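You operate a simulated robot arm through the tools that you are given. There is no shell and no other tool. Be economical: measure what you need, move in short steps, check, and stop when the job is done.

You are at the controls of a simulated two-armed robot. One attempt, no reset.

Task
Fit the flat plug in the junction box, lock its catch and close the wrap.
Fine: hold the box to free the catch first and to lock it; the sensor's lamp must light.
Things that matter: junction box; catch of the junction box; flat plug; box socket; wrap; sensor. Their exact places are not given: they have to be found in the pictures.

Only the result counts: the job must be done as asked and must still hold three seconds after the hand-in. Knocking over, shifting, dropping, spilling or breaking anything else fails it.

Robot
Two 7-joint arms with two-finger parallel grippers on one trunk, on a base that drives. Base frame: it is fixed to the floor where the robot stands at the start and does not move with it; the origin is under the middle of the robot, x ahead of it, y to its left, z up. Readings come in m, degrees, newtons and seconds.
The left shoulder is at the start at [0.06, 0.143, 0.926], the right one opposite. With the tool pointing down near the work surface each hand reaches from about 0.32 to 0.74 m from the robot's upright axis, wherever it stands, measured 20 degrees to its own side. Places, roughly: catch of the junction box [0.5, 0, 0.9]; wrap [0.5, -0.3, 0.9]. Payload 1.57 kg a hand.
The TCP of each hand is the grasp point between the finger pads, 0.03 m short of the fingertips. In the tool frame z runs along the fingers and y along their closing line. Largest opening 0.11 m; finger width 0.024, thickness 0.012; the body of the gripper, 0.048 by 0.112 m, starts 0.078 m behind the TCP.
Orientation is that of the tool frame in the base frame, as a unit quaternion [x, y, z, w]. With the fingers straight down and closing along the base's y, the tool's x points along the base's -x, its y along +y and its z along -z.

Tools
- The arms move only by the tool arm_command. It takes "left_motion", "right_motion" or both (then of equal length, played together; a hand with none holds still); each is a list of rows, each a list of 7 numbers: the shift along the tool's x, y, z in m, then the turn, a rotation vector about the tool's x, y, z in degrees, then the gripper command, from -1 (shut) to 1 (fully open), values between in proportion. In form: [[dx, dy, dz, ax, ay, az, gripper], ...]. A call has 1 to 12 rows; each row shifts and turns the commanded pose from where the row before left it, along the tool's axes as they then stand. Rows are played at 5 a second. More than 0.05 m and 8.6 degrees between two rows, or a gripper value outside its range, and nothing of the call is played. A pose out of reach is approached as far as the arm can. The call stops where the force on the tool passes 90 N (or 10 N more than at its start, if that is more) or the arm is blocked; 0.2 s more then pass. The fingers move at their own pace (about 0.045 m/s each) and stop on an object; they squeeze with about 42 N. The grip force told is the motor's: it shows also when the fingers shut on nothing. Time passes only in rows, and 0.2 s behind the last, so rows that do not move let the fingers close. The reply holds the time, the measured pose of the TCP, the force on the tool along the base axes, the opening and the grip force, in the units named above and with some noise.
- Cameras (640 x 400 px; columns grow to the right, rows downward): "scene" is now at [0.0372, -0.0252, 1.5278]; the picture's right is [-0.36, -0.93, 0.00], its down [-0.76, 0.30, -0.57] and it looks along [0.53, -0.21, -0.82] (base axes); focal length 286 px, centre (320, 200). "left" rides on the left gripper at [0.07, -0.016, -0.141] in its tool frame; the picture's right is [0.23, 0.97, 0.00], its down [-0.85, 0.20, -0.48] and it looks along [-0.47, 0.11, 0.88] (tool axes); focal length 222 px, centre (320, 200). "right" rides on the right gripper at [0.07, 0.016, -0.141] in its tool frame; the picture's right is [-0.23, 0.97, 0.00], its down [-0.86, -0.20, -0.48] and it looks along [-0.47, -0.11, 0.88] (tool axes); focal length 222 px, centre (320, 200).
- snapshot(camera): a new picture of that camera. The clock stands still meanwhile.
- raise_lower(by): slides the trunk up (or, below 0, down) by that many m; the arms and the scene camera ride with it, the base frame stays. It gives what a move gives, with no picture.
- roll_base(legs): drives the robot by 1 to 6 legs, each [ahead, left, turn to the left] in m, m and degrees, along the robot's own axes; the way and the turn of a leg run together, so that a leg with both is an arc; at most 1.5 m and 180 degrees a leg. The arms and the cameras ride along, it lands a little off, and it stops where it bumps. It gives what a move gives.
- turn_head(pan, tilt): turns the head with the scene camera to pan (to the left, within 86 degrees either way) and tilt (down, from -29 to 69), counted from straight ahead of the robot. It gives what a move gives.
- measure_at(camera, pixels): for up to 12 pixels [column, row] of the newest picture of that camera ("zoom" is the newest enlarged one), the place [x, y, z] in the base frame of the surface seen there, good to about 0.003 m. The clock stands still meanwhile.
- close_up(camera, box): a new picture of the part [left, top, right, bottom] of that camera's present view, enlarged. The clock stands still meanwhile.
- job_done(): hands the job in; it is judged then, once.

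Keep the steps short. Do not move on a guess: measure, check each grasp and each placing, and mend mistakes. In all there are 80 turns and 58 pictures (those below and enlarged ones count). Leave the grippers open and the arms clear of the work at the hand-in unless told otherwise, and finish with a single line.

The tools are called after ">>>" as name(argument=value, ...) on one line, values as JSON. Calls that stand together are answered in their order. arm_command: Moves the arms, as the interface text tells. Its arguments: {"type":"object","properties":{"left_motion":{"type":"array","items":{"type":"array","items":{"type":"number"}}},"right_motion":{"type":"array","items":{"type":"array","items":{"type":"number"}}}},"required":[]} The other tools are called the same way: raise_lower (by) slides the trunk up or down; roll_base (legs) drives the base; turn_head (pan, tilt) turns the head that bears the scene camera; snapshot (camera) takes a picture; measure_at (camera, pixels) gives the place of the surface under pixels of a picture; close_up (camera, box) takes an enlarged picture of a part of a camera's view; job_done () hands the job in.

At the start:

```text
time: 0.0
left_tool_pos: [0.5267, 0.0782, 1.0609]
left_tool_rot: [0.0, 1.0, 0.0, 0.0]
left_force: [-0.2, -0.4, 0.2]
left_opening: 0.11
left_gripper_force: 0.0
right_tool_pos: [0.4431, -0.296, 1.0139]
right_tool_rot: [0.0, 1.0, -0.001, 0.0]
right_force: [-0.8, 0.9, 0.5]
right_opening: 0.11
right_gripper_force: 0.0
trunk travel left (down, up): [-0.525, 0.065]
robot x, y, heading: [0.0006, -0.0001, 0.1]
head pan, tilt: [-21.4, 55.1]
```

scene: 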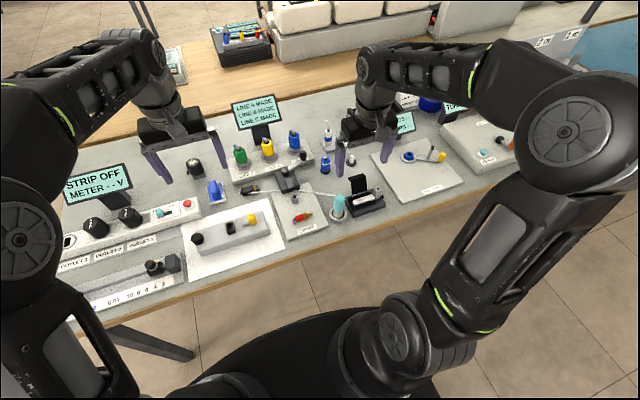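
right: 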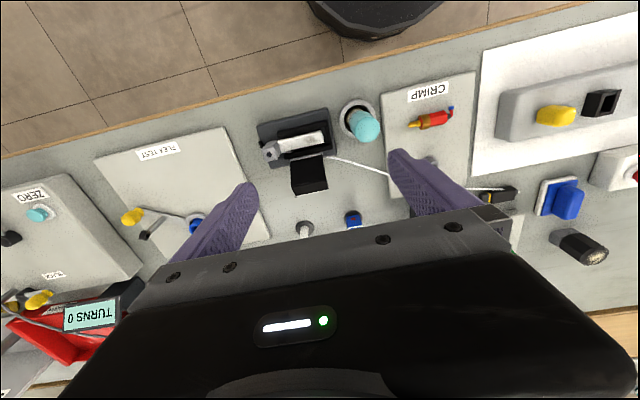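
left: 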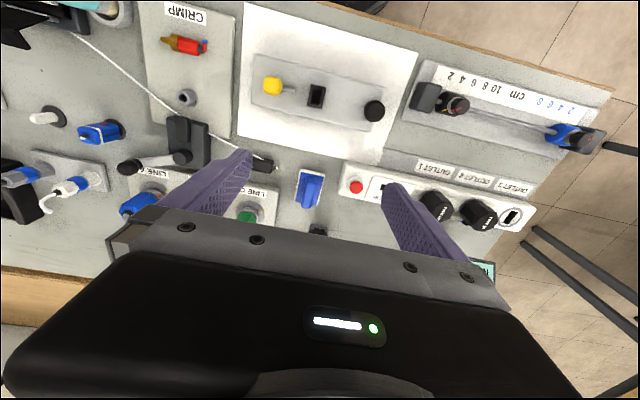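

I see a grey box with a yellow knob and a black opening on a white pad, and a white cable that runs from a black flat plug to a black hinged holder. I'll take enlarged views of these.

>>> close_up(camera="left", box=[80, 0, 420, 212])

>>> close_up(camera="right", box=[240, 60, 540, 248])

>>> close_up(camera="scene", box=[170, 130, 410, 280])

```text
1.88 times, centred on (250, 106) of left
```

zoom: 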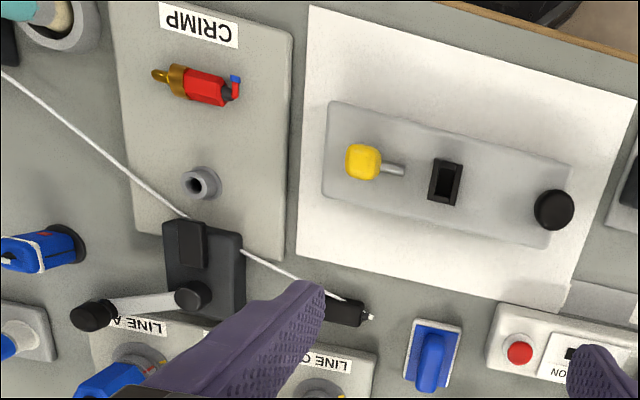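

```text
2.13 times, centred on (390, 154) of right
```

zoom: 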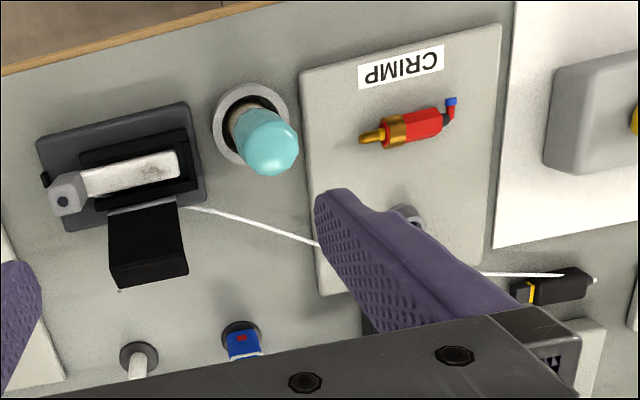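

```text
2.67 times, centred on (290, 205) of scene
```

zoom: 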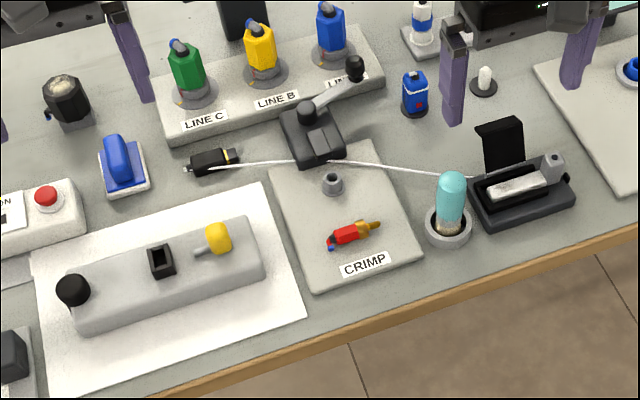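

The box has a black socket, a yellow catch on a stem and a black knob. The plug lies at the cable's end, and the wrap is open with the sensor in it. I'll measure these in the enlarged scene picture.

>>> measure_at(camera="zoom", pixels=[[218, 235], [200, 252], [161, 258], [73, 290], [75, 320], [263, 270], [192, 164], [232, 153], [500, 145], [545, 160], [510, 188], [550, 190]])

>>> close_up(camera="scene", box=[180, 180, 280, 260])

>>> close_up(camera="scene", box=[320, 160, 400, 224])

```text
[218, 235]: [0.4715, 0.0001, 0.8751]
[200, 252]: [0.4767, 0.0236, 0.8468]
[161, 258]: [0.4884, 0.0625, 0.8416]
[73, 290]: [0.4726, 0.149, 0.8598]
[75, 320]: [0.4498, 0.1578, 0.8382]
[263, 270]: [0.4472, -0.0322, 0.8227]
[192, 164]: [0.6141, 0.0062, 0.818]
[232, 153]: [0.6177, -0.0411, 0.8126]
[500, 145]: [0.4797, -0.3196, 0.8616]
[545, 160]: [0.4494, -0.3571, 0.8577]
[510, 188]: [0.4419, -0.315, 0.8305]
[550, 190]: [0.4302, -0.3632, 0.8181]
```

```text
5.00 times, centred on (230, 220) of scene
```

zoom: 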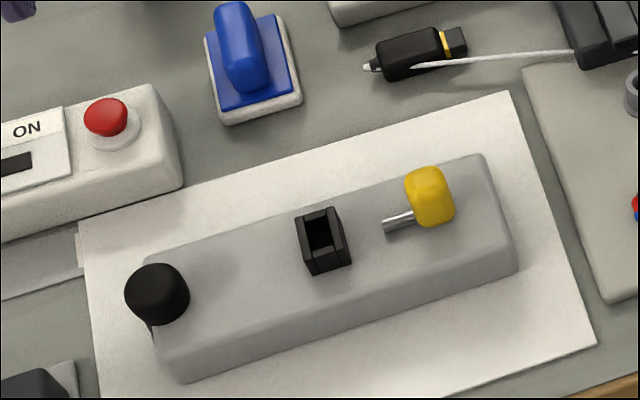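

```text
6.25 times, centred on (360, 192) of scene
```

zoom: 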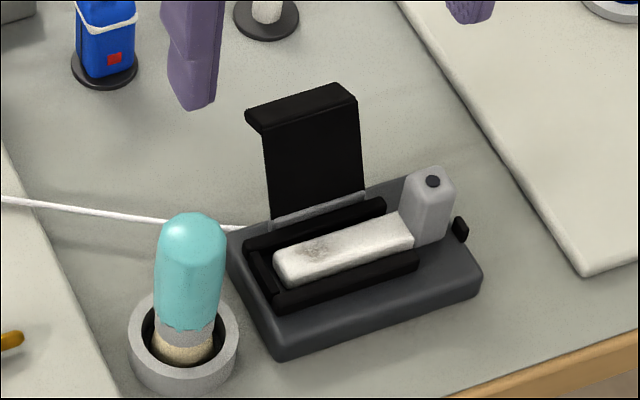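

I'll take closer views from the left wrist camera of the box top and the plug.

>>> close_up(camera="left", box=[245, 55, 395, 145])

>>> measure_at(camera="zoom", pixels=[[120, 130], [170, 155], [300, 140], [300, 185], [270, 210], [330, 210], [270, 135], [330, 135], [550, 230], [40, 100], [590, 290], [300, 260]])

>>> close_up(camera="left", box=[230, 140, 294, 180])

>>> close_up(camera="right", box=[470, 170, 534, 210])

```text
4.27 times, centred on (320, 100) of left
```

zoom: 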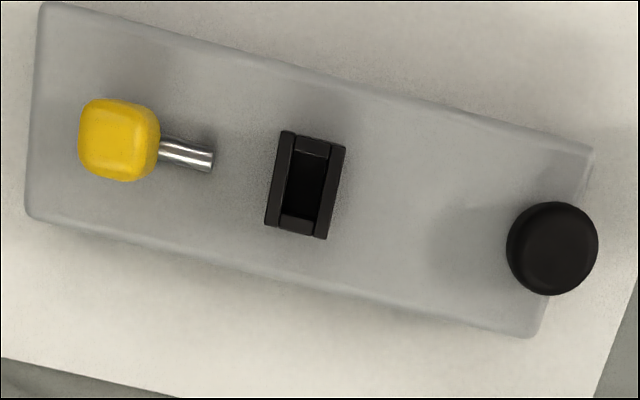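

```text
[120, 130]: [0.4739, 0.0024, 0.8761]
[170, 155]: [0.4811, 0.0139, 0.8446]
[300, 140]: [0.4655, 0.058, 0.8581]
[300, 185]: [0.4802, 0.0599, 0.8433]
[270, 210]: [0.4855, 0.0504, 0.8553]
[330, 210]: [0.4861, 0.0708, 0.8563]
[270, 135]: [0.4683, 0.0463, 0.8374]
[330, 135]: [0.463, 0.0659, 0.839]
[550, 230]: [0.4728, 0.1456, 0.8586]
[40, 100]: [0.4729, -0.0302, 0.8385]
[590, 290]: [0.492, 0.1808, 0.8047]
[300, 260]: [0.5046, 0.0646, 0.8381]
```

```text
10.00 times, centred on (262, 160) of left
```

zoom: 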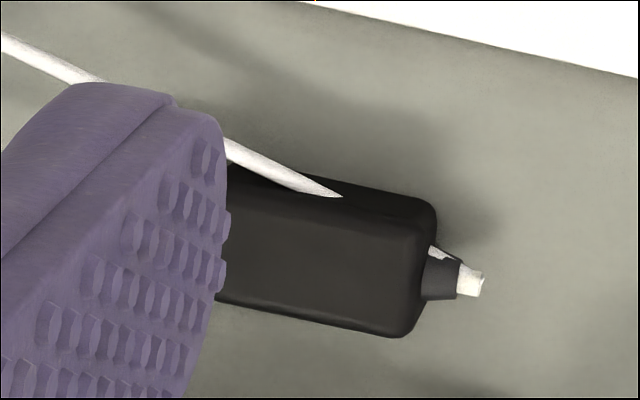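

```text
10.00 times, centred on (502, 190) of right
```

zoom: 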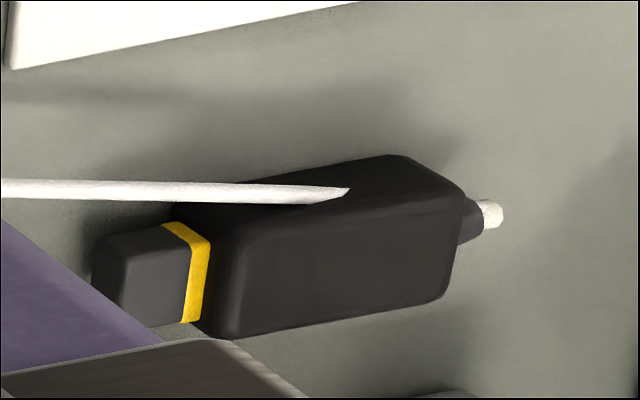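

I'll measure the plug's edges in this right-camera enlargement.

>>> measure_at(camera="zoom", pixels=[[110, 250], [185, 240], [130, 285], [120, 238], [185, 290], [250, 225], [430, 170], [440, 205], [350, 250], [250, 300], [490, 215], [440, 290]])

>>> close_up(camera="scene", box=[232, 170, 272, 195])

```text
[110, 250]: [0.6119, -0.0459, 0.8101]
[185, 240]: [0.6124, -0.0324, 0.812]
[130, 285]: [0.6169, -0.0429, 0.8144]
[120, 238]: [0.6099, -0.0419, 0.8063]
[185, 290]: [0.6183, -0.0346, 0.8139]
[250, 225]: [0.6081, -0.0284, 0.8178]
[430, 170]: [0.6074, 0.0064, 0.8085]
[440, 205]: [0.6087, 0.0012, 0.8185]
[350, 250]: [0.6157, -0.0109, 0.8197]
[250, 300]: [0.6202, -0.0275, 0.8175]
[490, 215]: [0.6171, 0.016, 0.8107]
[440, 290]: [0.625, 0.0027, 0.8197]
```

```text
16.00 times, centred on (252, 182) of scene
```

zoom: 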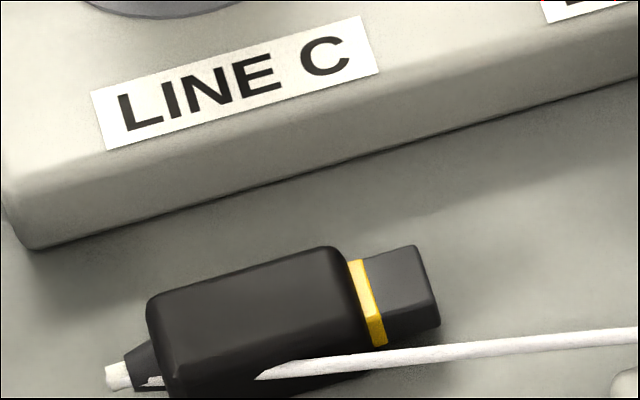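

>>> measure_at(camera="zoom", pixels=[[165, 300], [320, 255], [350, 335], [195, 355], [352, 268], [376, 335], [372, 262], [408, 252], [430, 305], [395, 325], [437, 318], [260, 300]])

```text
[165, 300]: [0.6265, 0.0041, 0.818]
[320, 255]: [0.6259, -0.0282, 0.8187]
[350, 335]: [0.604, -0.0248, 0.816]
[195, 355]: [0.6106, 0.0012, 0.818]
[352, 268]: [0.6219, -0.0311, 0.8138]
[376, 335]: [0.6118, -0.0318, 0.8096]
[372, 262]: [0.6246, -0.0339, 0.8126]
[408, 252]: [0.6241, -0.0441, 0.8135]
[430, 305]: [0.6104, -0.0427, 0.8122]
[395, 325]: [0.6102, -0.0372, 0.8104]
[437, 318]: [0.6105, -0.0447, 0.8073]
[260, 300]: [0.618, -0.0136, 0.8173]
```

I'll look closely at the catch and socket to work out how the catch moves.

>>> close_up(camera="scene", box=[218, 200, 282, 240])

>>> close_up(camera="right", box=[500, 60, 640, 148])

```text
10.00 times, centred on (250, 220) of scene
```

zoom: 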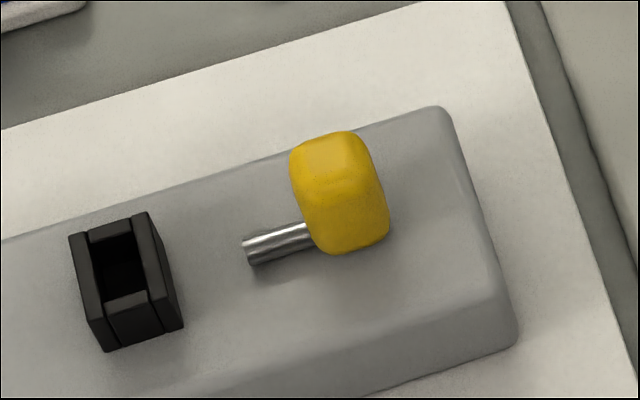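

```text
4.55 times, centred on (570, 104) of right
```

zoom: 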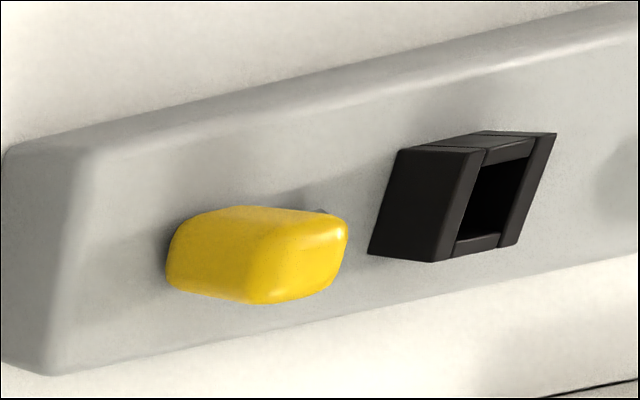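

The catch is a sliding bolt aimed at the socket. I'll bring the left hand over the black-knob end of the box, turned so its fingers straddle the box along x. The right hand rises a little and backs off.

>>> arm_command(left_motion=[[0.026, 0.031, 0, 0, 0, 0, 1], [0.026, 0.031, 0, 0, 0, 0, 1], [0, 0, 0.03, 0, 0, 0, 1], [0, 0, 0.03, 0, 0, 0, 1]])

>>> arm_command(left_motion=[[0, 0, 0, 0, 0, 8.18, 1], [0, 0, 0, 0, 0, 8.18, 1], [0, 0, 0, 0, 0, 8.18, 1], [0, 0, 0, 0, 0, 8.18, 1], [0, 0, 0, 0, 0, 8.18, 1], [0, 0, 0, 0, 0, 8.18, 1], [0, 0, 0, 0, 0, 8.18, 1], [0, 0, 0, 0, 0, 8.18, 1], [0, 0, 0, 0, 0, 8.18, 1], [0, 0, 0, 0, 0, 8.18, 1], [0, 0, 0, 0, 0, 8.2, 1], [0, 0, 0, 0, 0, 0, 1]])

>>> snapshot(camera="left")

```text
time: 1.0
left_tool_pos: [0.4774, 0.1369, 0.9977]
left_tool_rot: [0.0, 1.0, -0.001, 0.001]
left_force: [0.3, -1.2, -1.0]
left_opening: 0.1098
left_gripper_force: 0.0
right_tool_pos: [0.4413, -0.2974, 1.0151]
right_tool_rot: [0.0, 1.0, -0.001, 0.0]
right_force: [-0.2, -0.7, -0.5]
right_opening: 0.11
right_gripper_force: 0.0
trunk travel left (down, up): [-0.525, 0.065]
robot x, y, heading: [0.0017, 0.0025, -0.3]
head pan, tilt: [-21.4, 55.1]
```

```text
time: 3.6
left_tool_pos: [0.475, 0.1397, 1.0003]
left_tool_rot: [0.708, 0.707, 0.0, -0.001]
left_force: [-0.6, -0.1, -0.5]
left_opening: 0.1097
left_gripper_force: 0.0
right_tool_pos: [0.4416, -0.2963, 1.0141]
right_tool_rot: [0.0, 1.0, 0.0, 0.0]
right_force: [0.0, -1.0, -0.1]
right_opening: 0.1102
right_gripper_force: 0.0
trunk travel left (down, up): [-0.525, 0.065]
robot x, y, heading: [0.0008, 0.0013, -0.0]
head pan, tilt: [-21.4, 55.1]
```

```text
43 pictures are left
```

left: 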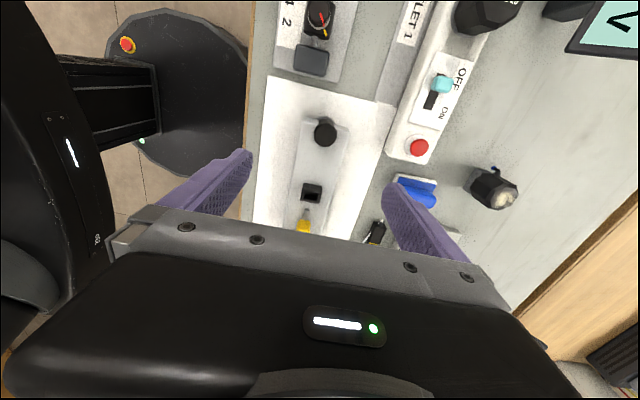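

The black knob (325,132) lies straight below the left TCP. I'll measure the box edges.

>>> close_up(camera="left", box=[260, 100, 380, 240])

>>> measure_at(camera="left", pixels=[[300, 130], [296, 150], [345, 150], [338, 180], [310, 120], [340, 125], [285, 150], [365, 150], [292, 180]])

```text
2.86 times, centred on (320, 170) of left
```

zoom: 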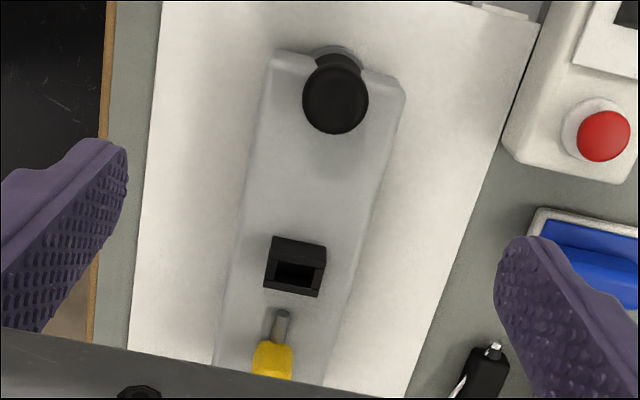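

```text
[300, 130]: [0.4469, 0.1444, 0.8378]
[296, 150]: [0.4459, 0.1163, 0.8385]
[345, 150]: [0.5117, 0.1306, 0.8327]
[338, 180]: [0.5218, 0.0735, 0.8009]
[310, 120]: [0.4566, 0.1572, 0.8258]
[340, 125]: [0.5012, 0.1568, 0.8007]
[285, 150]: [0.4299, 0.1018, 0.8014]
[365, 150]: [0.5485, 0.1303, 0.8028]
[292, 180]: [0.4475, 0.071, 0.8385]
```

The box is about 0.445–0.508 in x, with its top at 0.838. I'll lower the left hand around its knob end with the gripper open.

>>> arm_command(left_motion=[[-0.008, 0.002, 0.04, 0, 0, 0, 1], [0, 0, 0.04, 0, 0, 0, 1], [0, 0, 0.04, 0, 0, 0, 1], [0, 0, 0.033, 0, 0, 0, 1], [0, 0, 0, 0, 0, 0, 1]])

>>> close_up(camera="left", box=[160, 60, 480, 260])

```text
time: 4.8
left_tool_pos: [0.4755, 0.1319, 0.8465]
left_tool_rot: [0.707, 0.707, 0.0, 0.0]
left_force: [-0.5, 0.1, 0.1]
left_opening: 0.1101
left_gripper_force: 0.1
right_tool_pos: [0.4416, -0.298, 1.0142]
right_tool_rot: [0.0, 1.0, -0.001, 0.0]
right_force: [0.3, 0.5, 1.2]
right_opening: 0.1098
right_gripper_force: 0.0
trunk travel left (down, up): [-0.525, 0.065]
robot x, y, heading: [-0.0012, 0.0006, -0.1]
head pan, tilt: [-21.4, 55.1]
```

```text
2.00 times, centred on (320, 160) of left
```

zoom: 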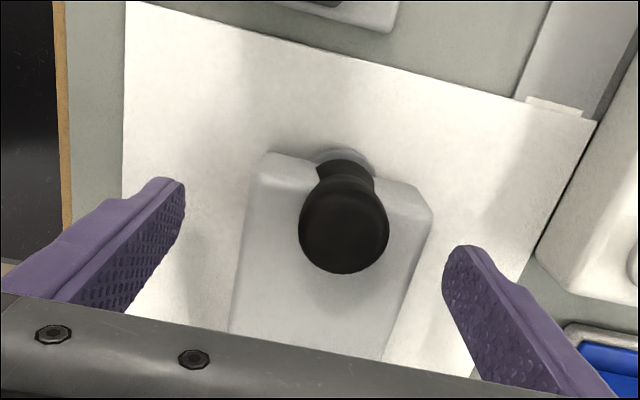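

The fingers straddle the box and the box sits a little toward the far finger. I'll shift 4 mm and close.

>>> arm_command(left_motion=[[0, 0.004, 0, 0, 0, 0, 1], [0, 0, 0, 0, 0, 0, -1], [0, 0, 0, 0, 0, 0, -1], [0, 0, 0, 0, 0, 0, -1], [0, 0, 0, 0, 0, 0, -1], [0, 0, 0, 0, 0, 0, -1]])

>>> close_up(camera="left", box=[160, 60, 480, 260])

>>> close_up(camera="scene", box=[180, 170, 300, 245])

```text
time: 6.2
left_tool_pos: [0.4805, 0.1304, 0.8469]
left_tool_rot: [0.707, 0.707, 0.0, 0.0]
left_force: [-0.3, -0.2, -0.5]
left_opening: 0.0677
left_gripper_force: 37.2
right_tool_pos: [0.4422, -0.2975, 1.0136]
right_tool_rot: [0.0, 1.0, -0.001, 0.0]
right_force: [0.2, 0.4, 0.5]
right_opening: 0.1102
right_gripper_force: 0.0
trunk travel left (down, up): [-0.525, 0.065]
robot x, y, heading: [0.0009, -0.001, -0.0]
head pan, tilt: [-21.4, 55.1]
```

```text
2.00 times, centred on (320, 160) of left
```

zoom: 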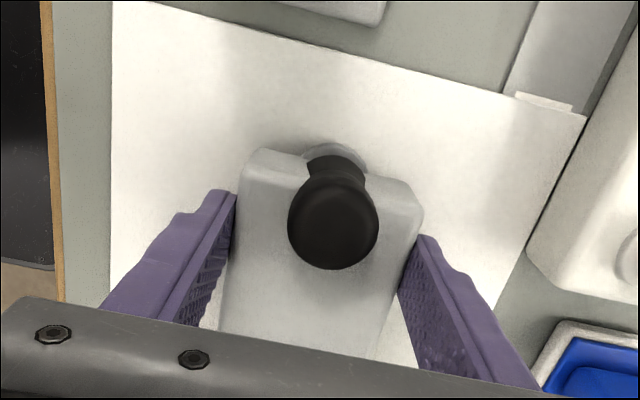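

```text
5.33 times, centred on (240, 208) of scene
```

zoom: 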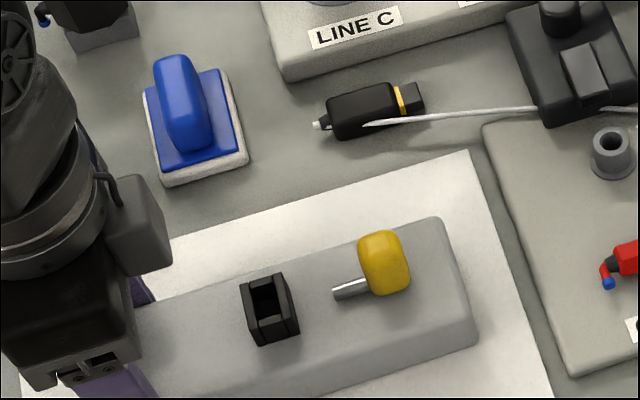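

The box is held at 0.068 m opening with 37 N. I'll re-measure the catch and socket now.

>>> measure_at(camera="zoom", pixels=[[378, 240], [372, 235], [404, 240], [388, 270], [340, 292], [250, 288], [282, 278], [262, 340], [292, 330], [268, 300], [440, 225], [470, 340]])

```text
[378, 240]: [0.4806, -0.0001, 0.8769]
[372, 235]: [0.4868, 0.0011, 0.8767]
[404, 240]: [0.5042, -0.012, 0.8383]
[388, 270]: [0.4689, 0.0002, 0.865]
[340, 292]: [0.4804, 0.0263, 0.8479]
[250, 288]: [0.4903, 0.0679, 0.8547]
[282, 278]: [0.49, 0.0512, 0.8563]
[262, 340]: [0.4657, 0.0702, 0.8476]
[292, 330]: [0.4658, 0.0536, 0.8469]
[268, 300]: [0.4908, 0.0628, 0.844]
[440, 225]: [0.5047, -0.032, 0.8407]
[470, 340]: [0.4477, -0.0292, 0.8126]
```

I'll hold the box steady with the left hand and turn the right hand 90° so it closes along x with its camera on the +y side. That suits both the catch and the plug. I'll also raise it slightly.

>>> arm_command(right_motion=[[0, 0, -0.03, 0, 0, 8.18, 1], [0, 0, 0, 0, 0, 8.18, 1], [0, 0, 0, 0, 0, 8.18, 1], [0, 0, 0, 0, 0, 8.18, 1], [0, 0, 0, 0, 0, 8.18, 1], [0, 0, 0, 0, 0, 8.18, 1], [0, 0, 0, 0, 0, 8.18, 1], [0, 0, 0, 0, 0, 8.18, 1], [0, 0, 0, 0, 0, 8.18, 1], [0, 0, 0, 0, 0, 8.18, 1], [0, 0, 0, 0, 0, 8.2, 1], [0, 0, 0, 0, 0, 0, 1]])

```text
time: 8.8
left_tool_pos: [0.481, 0.1306, 0.8472]
left_tool_rot: [0.707, 0.707, 0.0, 0.0]
left_force: [-0.7, 1.0, 0.0]
left_opening: 0.0675
left_gripper_force: 41.9
right_tool_pos: [0.4419, -0.296, 1.0438]
right_tool_rot: [0.708, 0.707, 0.001, 0.0]
right_force: [-0.3, 0.7, -0.5]
right_opening: 0.1101
right_gripper_force: 0.1
trunk travel left (down, up): [-0.525, 0.065]
robot x, y, heading: [0.0008, 0.0004, -0.0]
head pan, tilt: [-21.4, 55.1]
```

The turn worked. I'll bring the right hand beside the catch, tilt it 24° so its body leans away from the left hand, and stop above the catch to check.

>>> arm_command(right_motion=[[0.048, 0.0072, 0, 0, 0, 0, 1], [0.048, 0.0072, 0, 0, 0, 0, 1], [0.048, 0.0072, 0, 0, 0, 0, 1], [0.048, 0.0072, 0, 0, 0, 0, 1], [0.048, 0.0072, 0, 0, 0, 0, 1], [0, 0, 0, 0, 8, 0, 1], [0, 0, 0, 0, 8, 0, 1], [0, 0, 0, 0, 8, 0, 1], [0, 0, 0.04, 0, 0, 0, 1], [-0.006, 0, 0.03, 0, 0, 0, 1], [0, 0, 0, 0, 0, 0, 1]])

>>> snapshot(camera="right")

>>> snapshot(camera="scene")

```text
time: 11.2
left_tool_pos: [0.4799, 0.1298, 0.8476]
left_tool_rot: [0.707, 0.708, 0.0, 0.0]
left_force: [0.5, 0.5, 0.7]
left_opening: 0.0674
left_gripper_force: 41.8
right_tool_pos: [0.4796, -0.0327, 0.9778]
right_tool_rot: [0.691, 0.692, 0.147, -0.148]
right_force: [-0.3, 0.1, 0.2]
right_opening: 0.1101
right_gripper_force: 0.1
trunk travel left (down, up): [-0.525, 0.065]
robot x, y, heading: [0.0012, -0.0009, 0.2]
head pan, tilt: [-21.4, 55.1]
```

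```text
38 pictures are left
```

right: 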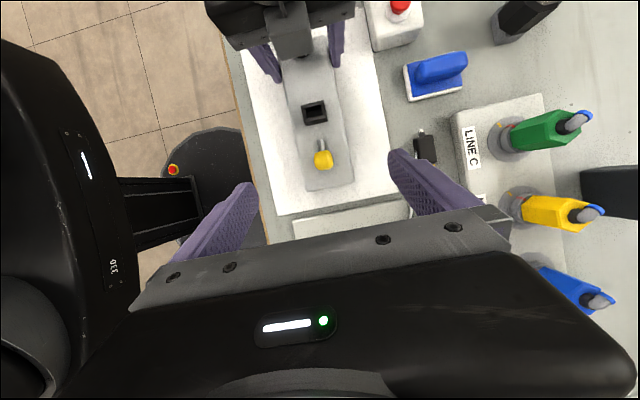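

```text
37 pictures are left
```

scene: 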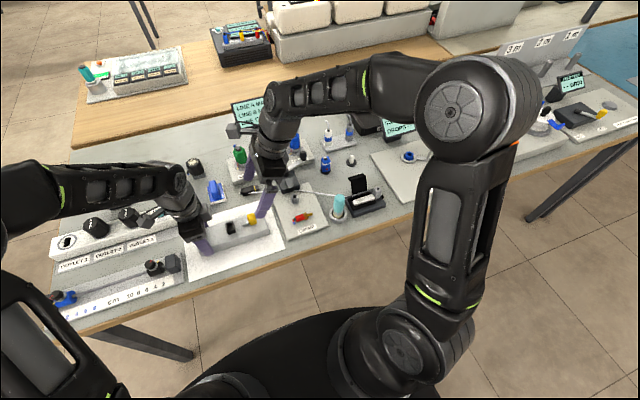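

The approach is clear. I'll go down around the yellow catch with a half-open grip.

>>> arm_command(right_motion=[[-0.0108, -0.0016, 0.03, 0, 0, 0, 0.1], [0, 0, 0.04, 0, 0, 0, 0.1], [0, 0, 0.0375, 0, 0, 0, 0.1], [0, 0, 0, 0, 0, 0, 0.1]])

>>> close_up(camera="right", box=[200, 60, 440, 210])

```text
time: 12.2
left_tool_pos: [0.4812, 0.13, 0.8467]
left_tool_rot: [0.707, 0.707, 0.0, 0.0]
left_force: [-1.6, -0.9, -0.1]
left_opening: 0.0675
left_gripper_force: 42.0
right_tool_pos: [0.4775, 0.0008, 0.8748]
right_tool_rot: [0.692, 0.691, 0.147, -0.147]
right_force: [-0.5, -0.2, -0.1]
right_opening: 0.0604
right_gripper_force: 0.1
trunk travel left (down, up): [-0.525, 0.065]
robot x, y, heading: [-0.0013, -0.0012, -0.0]
head pan, tilt: [-21.4, 55.1]
```

```text
2.67 times, centred on (320, 135) of right
```

zoom: 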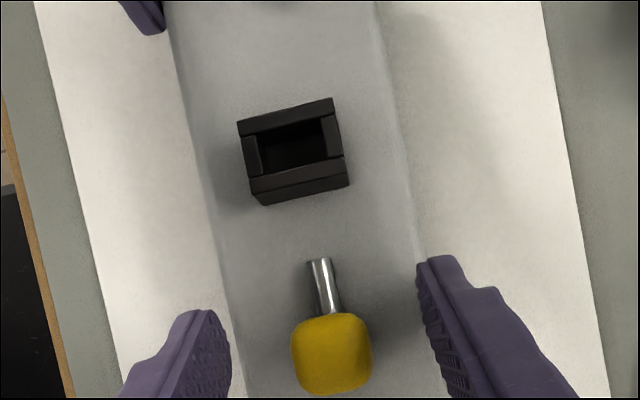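

The catch is between the fingers. I'll use this clear view to measure the socket while the fingers close.

>>> measure_at(camera="zoom", pixels=[[240, 127], [331, 104], [254, 185], [343, 162], [262, 155], [320, 140], [290, 121], [298, 170], [250, 155], [333, 135], [322, 290], [319, 265]])

>>> arm_command(right_motion=[[0, 0, 0, 0, 0, 0, -1], [0, 0, 0, 0, 0, 0, -1], [0, 0, 0, 0, 0, 0, -1], [0, 0, 0, 0, 0, 0, -1]])

```text
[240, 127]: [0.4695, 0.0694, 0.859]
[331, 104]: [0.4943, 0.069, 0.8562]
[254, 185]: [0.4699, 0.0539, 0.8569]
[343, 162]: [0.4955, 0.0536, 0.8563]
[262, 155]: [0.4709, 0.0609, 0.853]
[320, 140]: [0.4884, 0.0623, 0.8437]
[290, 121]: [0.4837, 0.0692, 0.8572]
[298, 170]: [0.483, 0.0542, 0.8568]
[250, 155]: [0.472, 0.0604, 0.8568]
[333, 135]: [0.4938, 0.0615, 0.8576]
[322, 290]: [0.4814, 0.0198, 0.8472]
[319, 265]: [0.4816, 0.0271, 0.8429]
```

```text
time: 13.2
left_tool_pos: [0.4802, 0.1317, 0.8468]
left_tool_rot: [0.708, 0.706, 0.0, 0.0]
left_force: [-9.8, -1.0, 7.4]
left_opening: 0.0676
left_gripper_force: 41.1
right_tool_pos: [0.4782, 0.0013, 0.8752]
right_tool_rot: [0.691, 0.692, 0.148, -0.146]
right_force: [11.0, 1.0, -1.7]
right_opening: 0.0215
right_gripper_force: 28.4
trunk travel left (down, up): [-0.525, 0.065]
robot x, y, heading: [-0.0033, 0.0006, 0.0]
head pan, tilt: [-21.4, 55.1]
```

The catch is gripped at 0.0215 m, with an 11 N side load. I'll ease 2 mm toward +x, then pull the catch gently in −y to see whether it moves.

>>> arm_command(right_motion=[[0, 0.002, 0, 0, 0, 0, -1], [-0.0037, 0, -0.0016, 0, 0, 0, -1], [-0.0037, 0, -0.0016, 0, 0, 0, -1], [-0.0037, 0, -0.0016, 0, 0, 0, -1], [0, 0, 0, 0, 0, 0, -1]])

>>> close_up(camera="right", box=[200, 60, 440, 210])

```text
time: 14.4
left_tool_pos: [0.4802, 0.1306, 0.8464]
left_tool_rot: [0.707, 0.707, 0.001, 0.0]
left_force: [-12.1, -4.3, 3.9]
left_opening: 0.0677
left_gripper_force: 41.7
right_tool_pos: [0.4786, -0.0117, 0.875]
right_tool_rot: [0.692, 0.691, 0.148, -0.146]
right_force: [10.6, 4.6, 1.2]
right_opening: 0.0212
right_gripper_force: 34.9
trunk travel left (down, up): [-0.525, 0.065]
robot x, y, heading: [-0.0016, 0.0015, 0.0]
head pan, tilt: [-21.4, 55.1]
```

```text
2.67 times, centred on (320, 135) of right
```

zoom: 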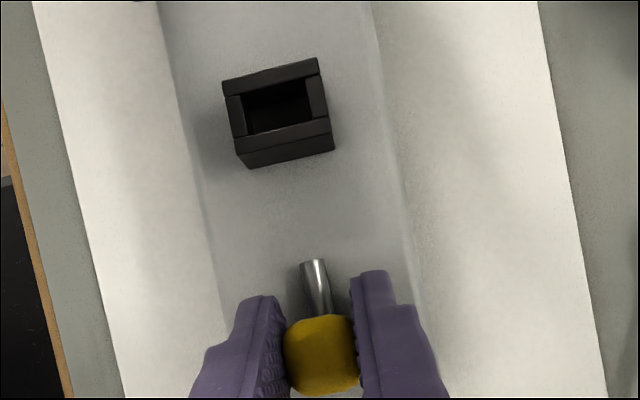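

The catch slides back away from the socket against only about 5 N. I'll keep pulling until it reaches its stop.

>>> arm_command(right_motion=[[-0.0027, 0.001, -0.0012, 0, 0, 0, -1], [-0.0027, 0, -0.0012, 0, 0, 0, -1], [-0.0027, 0, -0.0012, 0, 0, 0, -1], [0, 0, 0, 0, 0, 0, -1]])

```text
time: 15.4
left_tool_pos: [0.4789, 0.129, 0.8479]
left_tool_rot: [0.707, 0.707, -0.001, 0.001]
left_force: [-5.0, -6.9, -6.3]
left_opening: 0.0674
left_gripper_force: 42.8
right_tool_pos: [0.4789, -0.0192, 0.875]
right_tool_rot: [0.691, 0.692, 0.148, -0.147]
right_force: [2.7, 5.4, 16.2]
right_opening: 0.0213
right_gripper_force: 34.9
trunk travel left (down, up): [-0.525, 0.065]
robot x, y, heading: [0.0011, -0.0003, 0.1]
head pan, tilt: [-21.4, 55.1]
```

>>> close_up(camera="right", box=[200, 60, 440, 210])

>>> measure_at(camera="zoom", pixels=[[315, 325], [315, 370], [313, 265], [315, 290], [270, 130], [280, 60]])

```text
2.67 times, centred on (320, 135) of right
```

zoom: 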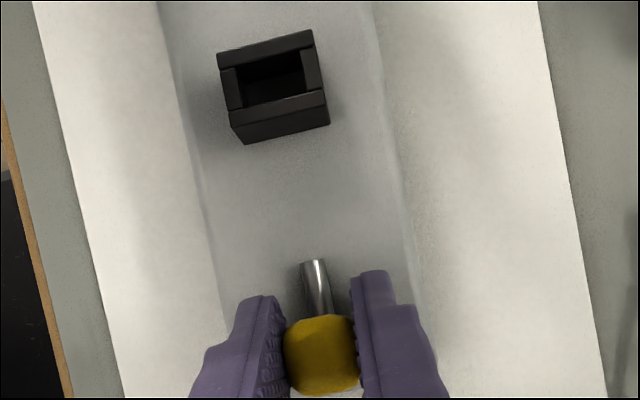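

```text
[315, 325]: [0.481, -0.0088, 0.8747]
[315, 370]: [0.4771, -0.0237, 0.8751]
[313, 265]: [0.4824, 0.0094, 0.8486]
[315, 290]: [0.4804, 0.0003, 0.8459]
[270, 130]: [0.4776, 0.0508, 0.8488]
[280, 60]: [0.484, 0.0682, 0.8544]
```

The catch is still sliding. I'll pull a little more to find the end.

>>> arm_command(right_motion=[[-0.0027, 0, -0.0012, 0, 0, 0, -1], [-0.0027, 0, -0.0012, 0, 0, 0, -1], [-0.0027, 0, -0.0012, 0, 0, 0, -1], [0, 0, 0, 0, 0, 0, -1]])

>>> close_up(camera="right", box=[200, 60, 440, 210])

```text
time: 16.4
left_tool_pos: [0.4811, 0.1294, 0.8473]
left_tool_rot: [0.708, 0.706, -0.001, 0.001]
left_force: [-5.3, -15.5, -3.0]
left_opening: 0.0677
left_gripper_force: 42.5
right_tool_pos: [0.4785, -0.0275, 0.8748]
right_tool_rot: [0.692, 0.691, 0.148, -0.147]
right_force: [5.9, 21.5, 18.3]
right_opening: 0.0214
right_gripper_force: 35.0
trunk travel left (down, up): [-0.525, 0.065]
robot x, y, heading: [0.0011, 0.0012, -0.4]
head pan, tilt: [-21.4, 55.1]
```

```text
2.67 times, centred on (320, 135) of right
```

zoom: 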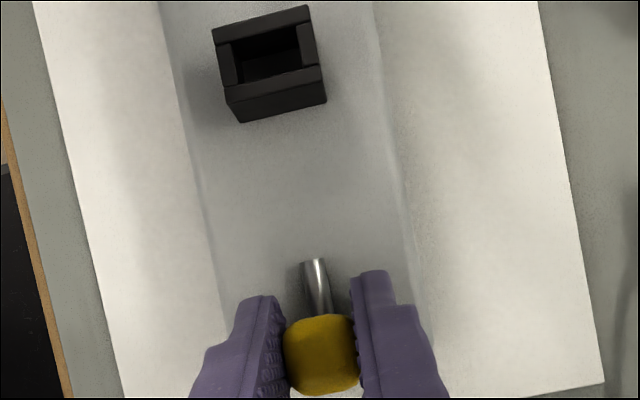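

Reaction rose to 21 N, so the catch is at its free stop after about 26 mm. I'll release it, back away, and look at the space around the plug.

>>> arm_command(right_motion=[[0.002, 0, 0.001, 0, 0, 0, 0.2], [0, 0, 0, 0, 0, 0, 0.2], [0, 0, 0, 0, 0, 0, 0.2], [0, 0, -0.04, 0, 0, 0, 0.2], [0, 0, -0.04, 0, 0, 0, 0.2], [0, 0, -0.04, 0, 0, 0, 0.2], [-0.03, -0.03, 0, 0, 0, 0, 0.2], [0, 0, 0, 0, 0, 0, 0.2]])

>>> close_up(camera="scene", box=[180, 120, 340, 220])

```text
time: 18.2
left_tool_pos: [0.4802, 0.1295, 0.8475]
left_tool_rot: [0.708, 0.706, 0.0, 0.0]
left_force: [-2.3, -0.2, 1.3]
left_opening: 0.0675
left_gripper_force: 41.9
right_tool_pos: [0.4487, -0.1025, 0.9735]
right_tool_rot: [0.691, 0.692, 0.147, -0.147]
right_force: [-0.1, -0.6, -0.3]
right_opening: 0.0658
right_gripper_force: 0.1
trunk travel left (down, up): [-0.525, 0.065]
robot x, y, heading: [-0.0011, -0.002, -0.2]
head pan, tilt: [-21.4, 55.1]
```

```text
4.00 times, centred on (260, 170) of scene
```

zoom: 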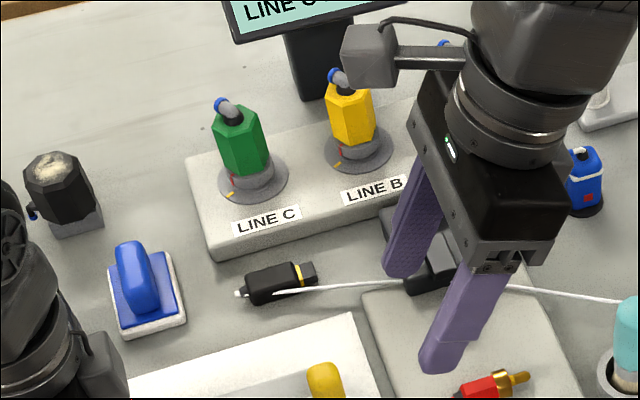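

>>> measure_at(camera="zoom", pixels=[[222, 103], [240, 120], [252, 165], [270, 240], [215, 255], [275, 232], [130, 250], [152, 275], [345, 95], [330, 75], [275, 270], [325, 370]])

```text
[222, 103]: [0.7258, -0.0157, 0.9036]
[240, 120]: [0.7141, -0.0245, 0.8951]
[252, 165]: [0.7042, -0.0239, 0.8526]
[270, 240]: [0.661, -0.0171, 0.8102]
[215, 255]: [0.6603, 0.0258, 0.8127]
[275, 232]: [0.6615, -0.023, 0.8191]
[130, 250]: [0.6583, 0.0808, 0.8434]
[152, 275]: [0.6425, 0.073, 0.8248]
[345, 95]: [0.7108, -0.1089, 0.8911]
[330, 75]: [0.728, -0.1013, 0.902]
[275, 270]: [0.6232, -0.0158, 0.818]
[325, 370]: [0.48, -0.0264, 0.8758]
```

The plug lies at x≈0.617, y −0.030 to +0.006, and there is a gap to the LINE block at x=0.661. I'll turn the right hand so it leans the other way (fingers toward −y by 20°). After the later 90° roll it will then point down 20°. Then it moves above the plug.

>>> arm_command(right_motion=[[0, 0, 0, 0, -8, 0, 0.2], [0, 0, 0, 0, -8, 0, 0], [0, 0, 0, 0, -8, 0, -0.2], [0, 0, 0, 0, -8, 0, -0.2], [0, 0, 0, 0, -8, 0, -0.2], [0, 0, 0, 0, -4, 0, -0.2], [0.0243, 0.042, -0.0062, 0, 0, 0, -0.2], [0.0243, 0.042, -0.0062, 0, 0, 0, -0.2], [0.0243, 0.042, -0.0062, 0, 0, 0, -0.2], [0.0243, 0.042, -0.0062, 0, 0, 0, -0.2], [0, 0, 0, 0, 0, 0, -0.2]])

>>> snapshot(camera="right")

>>> close_up(camera="scene", box=[140, 80, 380, 230])

```text
time: 20.6
left_tool_pos: [0.4802, 0.1321, 0.8476]
left_tool_rot: [0.707, 0.708, 0.0, -0.001]
left_force: [0.5, -0.7, -0.5]
left_opening: 0.0677
left_gripper_force: 41.7
right_tool_pos: [0.5829, -0.022, 0.9655]
right_tool_rot: [0.695, 0.698, -0.121, 0.124]
right_force: [0.3, 0.2, 0.3]
right_opening: 0.0442
right_gripper_force: 0.0
right hand out of reach, approached as far as the arm can: row 10
trunk travel left (down, up): [-0.525, 0.065]
robot x, y, heading: [-0.0005, -0.0003, 0.2]
head pan, tilt: [-21.4, 55.1]
```

```text
31 pictures are left
```

right: 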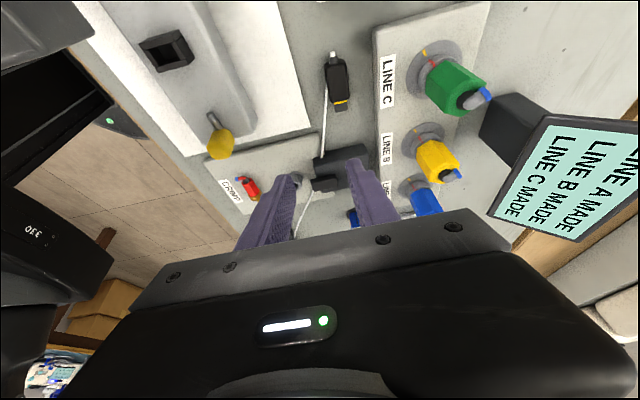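

```text
2.67 times, centred on (260, 155) of scene
```

zoom: 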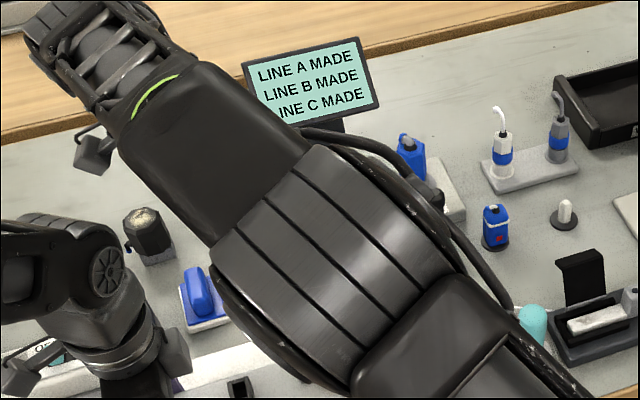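

The right arm cannot reach the tilted pose over the plug from here. I'll release the box, raise both hands, and drive about 8 cm closer.

>>> arm_command(left_motion=[[0, 0, 0, 0, 0, 0, 1], [0, 0, 0, 0, 0, 0, 1], [0, 0, 0, 0, 0, 0, 1], [0, 0, -0.045, 0, 0, 0, 1], [0, 0, -0.045, 0, 0, 0, 1], [0, 0, -0.045, 0, 0, 0, 1], [0, 0, 0, 0, 0, 0, 1]], right_motion=[[0, 0, 0, 0, 0, 0, -0.2], [0, -0.02, -0.02, 0, 0, 0, -0.2], [-0.02, -0.03, -0.02, 0, 0, 0, -0.2], [-0.03, -0.02, -0.02, 0, 0, 0, -0.2], [-0.03, -0.02, 0, 0, 0, 0, -0.2], [-0.03, 0, 0, 0, 0, 0, -0.2], [0, 0, 0, 0, 0, 0, -0.2]])

>>> roll_base(legs=[[0.08, 0, 0]])

>>> snapshot(camera="scene")

```text
time: 22.2
left_tool_pos: [0.4819, 0.1337, 0.984]
left_tool_rot: [0.707, 0.707, 0.001, 0.001]
left_force: [0.2, 0.4, 0.7]
left_opening: 0.1098
left_gripper_force: 0.1
right_tool_pos: [0.5083, -0.1127, 1.0482]
right_tool_rot: [0.697, 0.696, -0.123, 0.123]
right_force: [0.3, 1.2, 0.3]
right_opening: 0.0441
right_gripper_force: 0.1
right hand out of reach, approached as far as the arm can: row 2
trunk travel left (down, up): [-0.525, 0.065]
robot x, y, heading: [0.0007, -0.0032, 0.2]
head pan, tilt: [-21.4, 55.1]
```

```text
time: 23.3
left_tool_pos: [0.563, 0.1333, 0.982]
left_tool_rot: [0.708, 0.706, -0.002, -0.001]
left_force: [-0.3, 0.7, 0.0]
left_opening: 0.11
left_gripper_force: 0.0
right_tool_pos: [0.5899, -0.1118, 1.0475]
right_tool_rot: [0.696, 0.696, -0.123, 0.122]
right_force: [0.2, 0.0, -0.8]
right_opening: 0.0442
right_gripper_force: 0.1
trunk travel left (down, up): [-0.525, 0.065]
robot x, y, heading: [0.0826, -0.0015, -0.1]
head pan, tilt: [-21.4, 55.1]
```

```text
29 pictures are left
```

scene: 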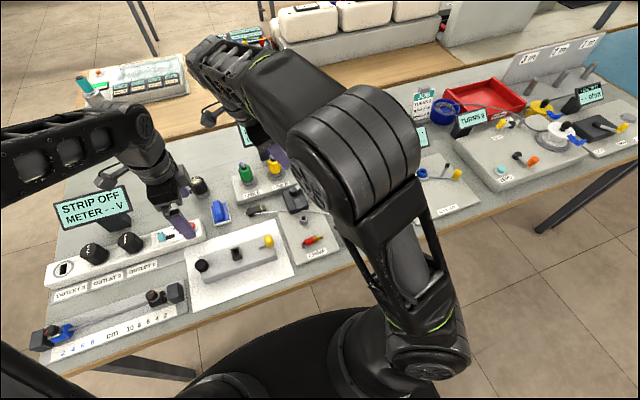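

Both hands are clear and the robot is 8 cm forward. I'll move the left hand back over the box end and the right hand above the plug.

>>> arm_command(left_motion=[[0, -0.041, 0, 0, 0, 0, 1], [0, -0.041, 0, 0, 0, 0, 1], [0, 0, 0, 0, 0, 0, 1], [0, 0, 0, 0, 0, 0, 1], [0, 0, 0, 0, 0, 0, 1], [0, 0, 0, 0, 0, 0, 1], [0, 0, 0, 0, 0, 0, 1]], right_motion=[[0, 0, 0, 0, 0, 0, -0.2], [0, 0, 0, 0, 0, 0, -0.2], [0.0357, 0.0068, 0.0183, 0, 0, 0, -0.2], [0.0357, 0.0068, 0.0183, 0, 0, 0, -0.2], [0.0357, 0.0068, 0.0183, 0, 0, 0, -0.2], [0.0357, 0.0068, 0.0183, 0, 0, 0, -0.2], [0, 0, 0, 0, 0, 0, -0.2]])

>>> snapshot(camera="right")

```text
time: 24.9
left_tool_pos: [0.4789, 0.1347, 0.9837]
left_tool_rot: [0.708, 0.707, 0.001, 0.0]
left_force: [0.5, 0.1, -0.1]
left_opening: 0.11
left_gripper_force: 0.0
right_tool_pos: [0.6167, -0.0027, 0.9284]
right_tool_rot: [0.697, 0.695, -0.123, 0.123]
right_force: [-0.4, -0.5, 0.5]
right_opening: 0.0441
right_gripper_force: 0.1
trunk travel left (down, up): [-0.525, 0.065]
robot x, y, heading: [0.0807, -0.0025, 0.2]
head pan, tilt: [-21.4, 55.1]
```

```text
28 pictures are left
```

right: 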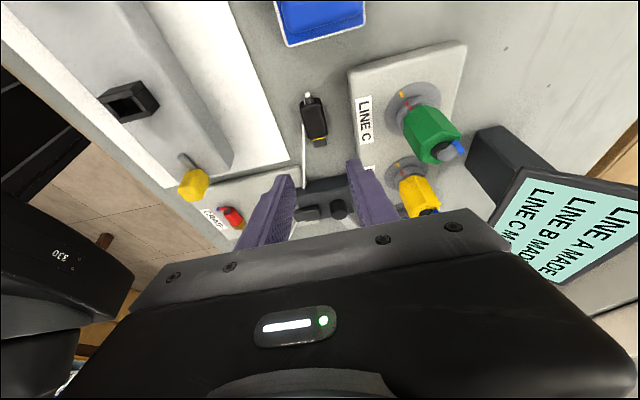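

>>> measure_at(camera="right", pixels=[[314, 120], [310, 103], [318, 133], [303, 120], [325, 116], [319, 143], [308, 96]])

>>> close_up(camera="right", box=[272, 80, 352, 160])

```text
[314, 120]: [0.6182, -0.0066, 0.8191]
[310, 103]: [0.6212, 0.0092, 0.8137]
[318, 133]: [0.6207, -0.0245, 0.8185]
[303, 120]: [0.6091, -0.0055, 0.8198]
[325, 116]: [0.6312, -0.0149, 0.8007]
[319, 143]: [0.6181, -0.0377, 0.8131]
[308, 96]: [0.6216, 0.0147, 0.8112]
```

```text
5.00 times, centred on (312, 120) of right
```

zoom: 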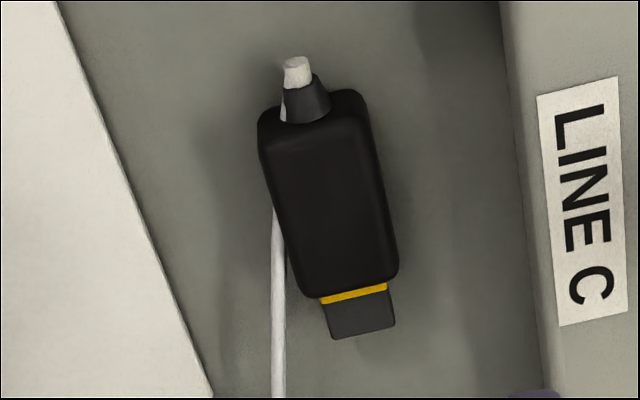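

The plug centre is about (0.6185, −0.012) and nearly parallel to y. I'll descend onto it and close gently with a check.

>>> arm_command(right_motion=[[0.0108, 0.0015, 0.0296, 0, 0, 0, -0.2], [0.0108, 0, 0.0296, 0, 0, 0, -0.2], [0.0107, 0, 0.0295, 0, 0, 0, -0.2], [0, 0, 0, 0, 0, 0, -0.2]])

>>> close_up(camera="right", box=[220, 100, 420, 225])

```text
time: 25.9
left_tool_pos: [0.48, 0.1338, 0.9829]
left_tool_rot: [0.708, 0.706, 0.0, 0.0]
left_force: [0.5, 0.4, 0.0]
left_opening: 0.1103
left_gripper_force: 0.1
right_tool_pos: [0.618, -0.0021, 0.8357]
right_tool_rot: [0.697, 0.696, -0.123, 0.123]
right_force: [-0.1, 0.2, -0.1]
right_opening: 0.0441
right_gripper_force: 0.0
trunk travel left (down, up): [-0.525, 0.065]
robot x, y, heading: [0.0821, -0.0002, 0.1]
head pan, tilt: [-21.4, 55.1]
```

```text
3.20 times, centred on (320, 162) of right
```

zoom: 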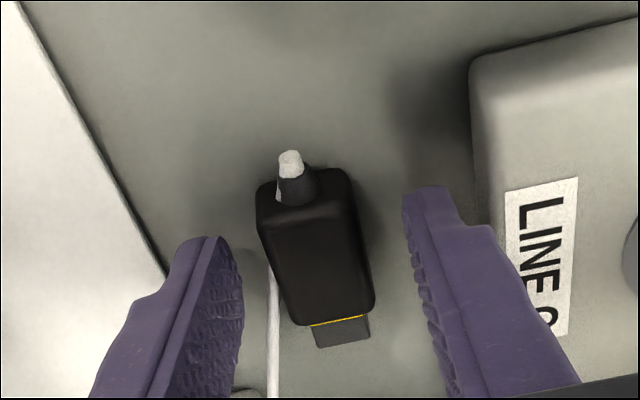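

The plug is between the fingers. Closing.

>>> arm_command(right_motion=[[0, 0, 0, 0, 0, 0, -1], [0, 0, 0, 0, 0, 0, -1], [0, 0, 0, 0, 0, 0, -1], [0, 0, 0, 0, 0, 0, -1]])

>>> close_up(camera="right", box=[220, 100, 420, 225])

```text
time: 26.9
left_tool_pos: [0.48, 0.1331, 0.983]
left_tool_rot: [0.708, 0.706, 0.0, 0.0]
left_force: [-0.1, -0.2, -0.1]
left_opening: 0.1101
left_gripper_force: 0.2
right_tool_pos: [0.6187, -0.0028, 0.8357]
right_tool_rot: [0.697, 0.696, -0.123, 0.123]
right_force: [0.1, 0.2, 0.3]
right_opening: 0.0228
right_gripper_force: 35.2
trunk travel left (down, up): [-0.525, 0.065]
robot x, y, heading: [0.0781, 0.0005, 0.4]
head pan, tilt: [-21.4, 55.1]
```

```text
3.20 times, centred on (320, 162) of right
```

zoom: 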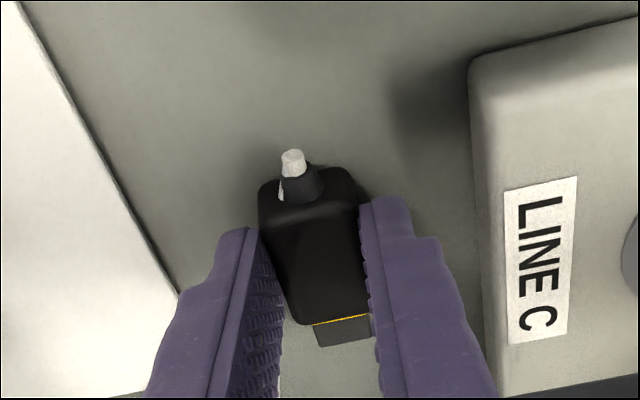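

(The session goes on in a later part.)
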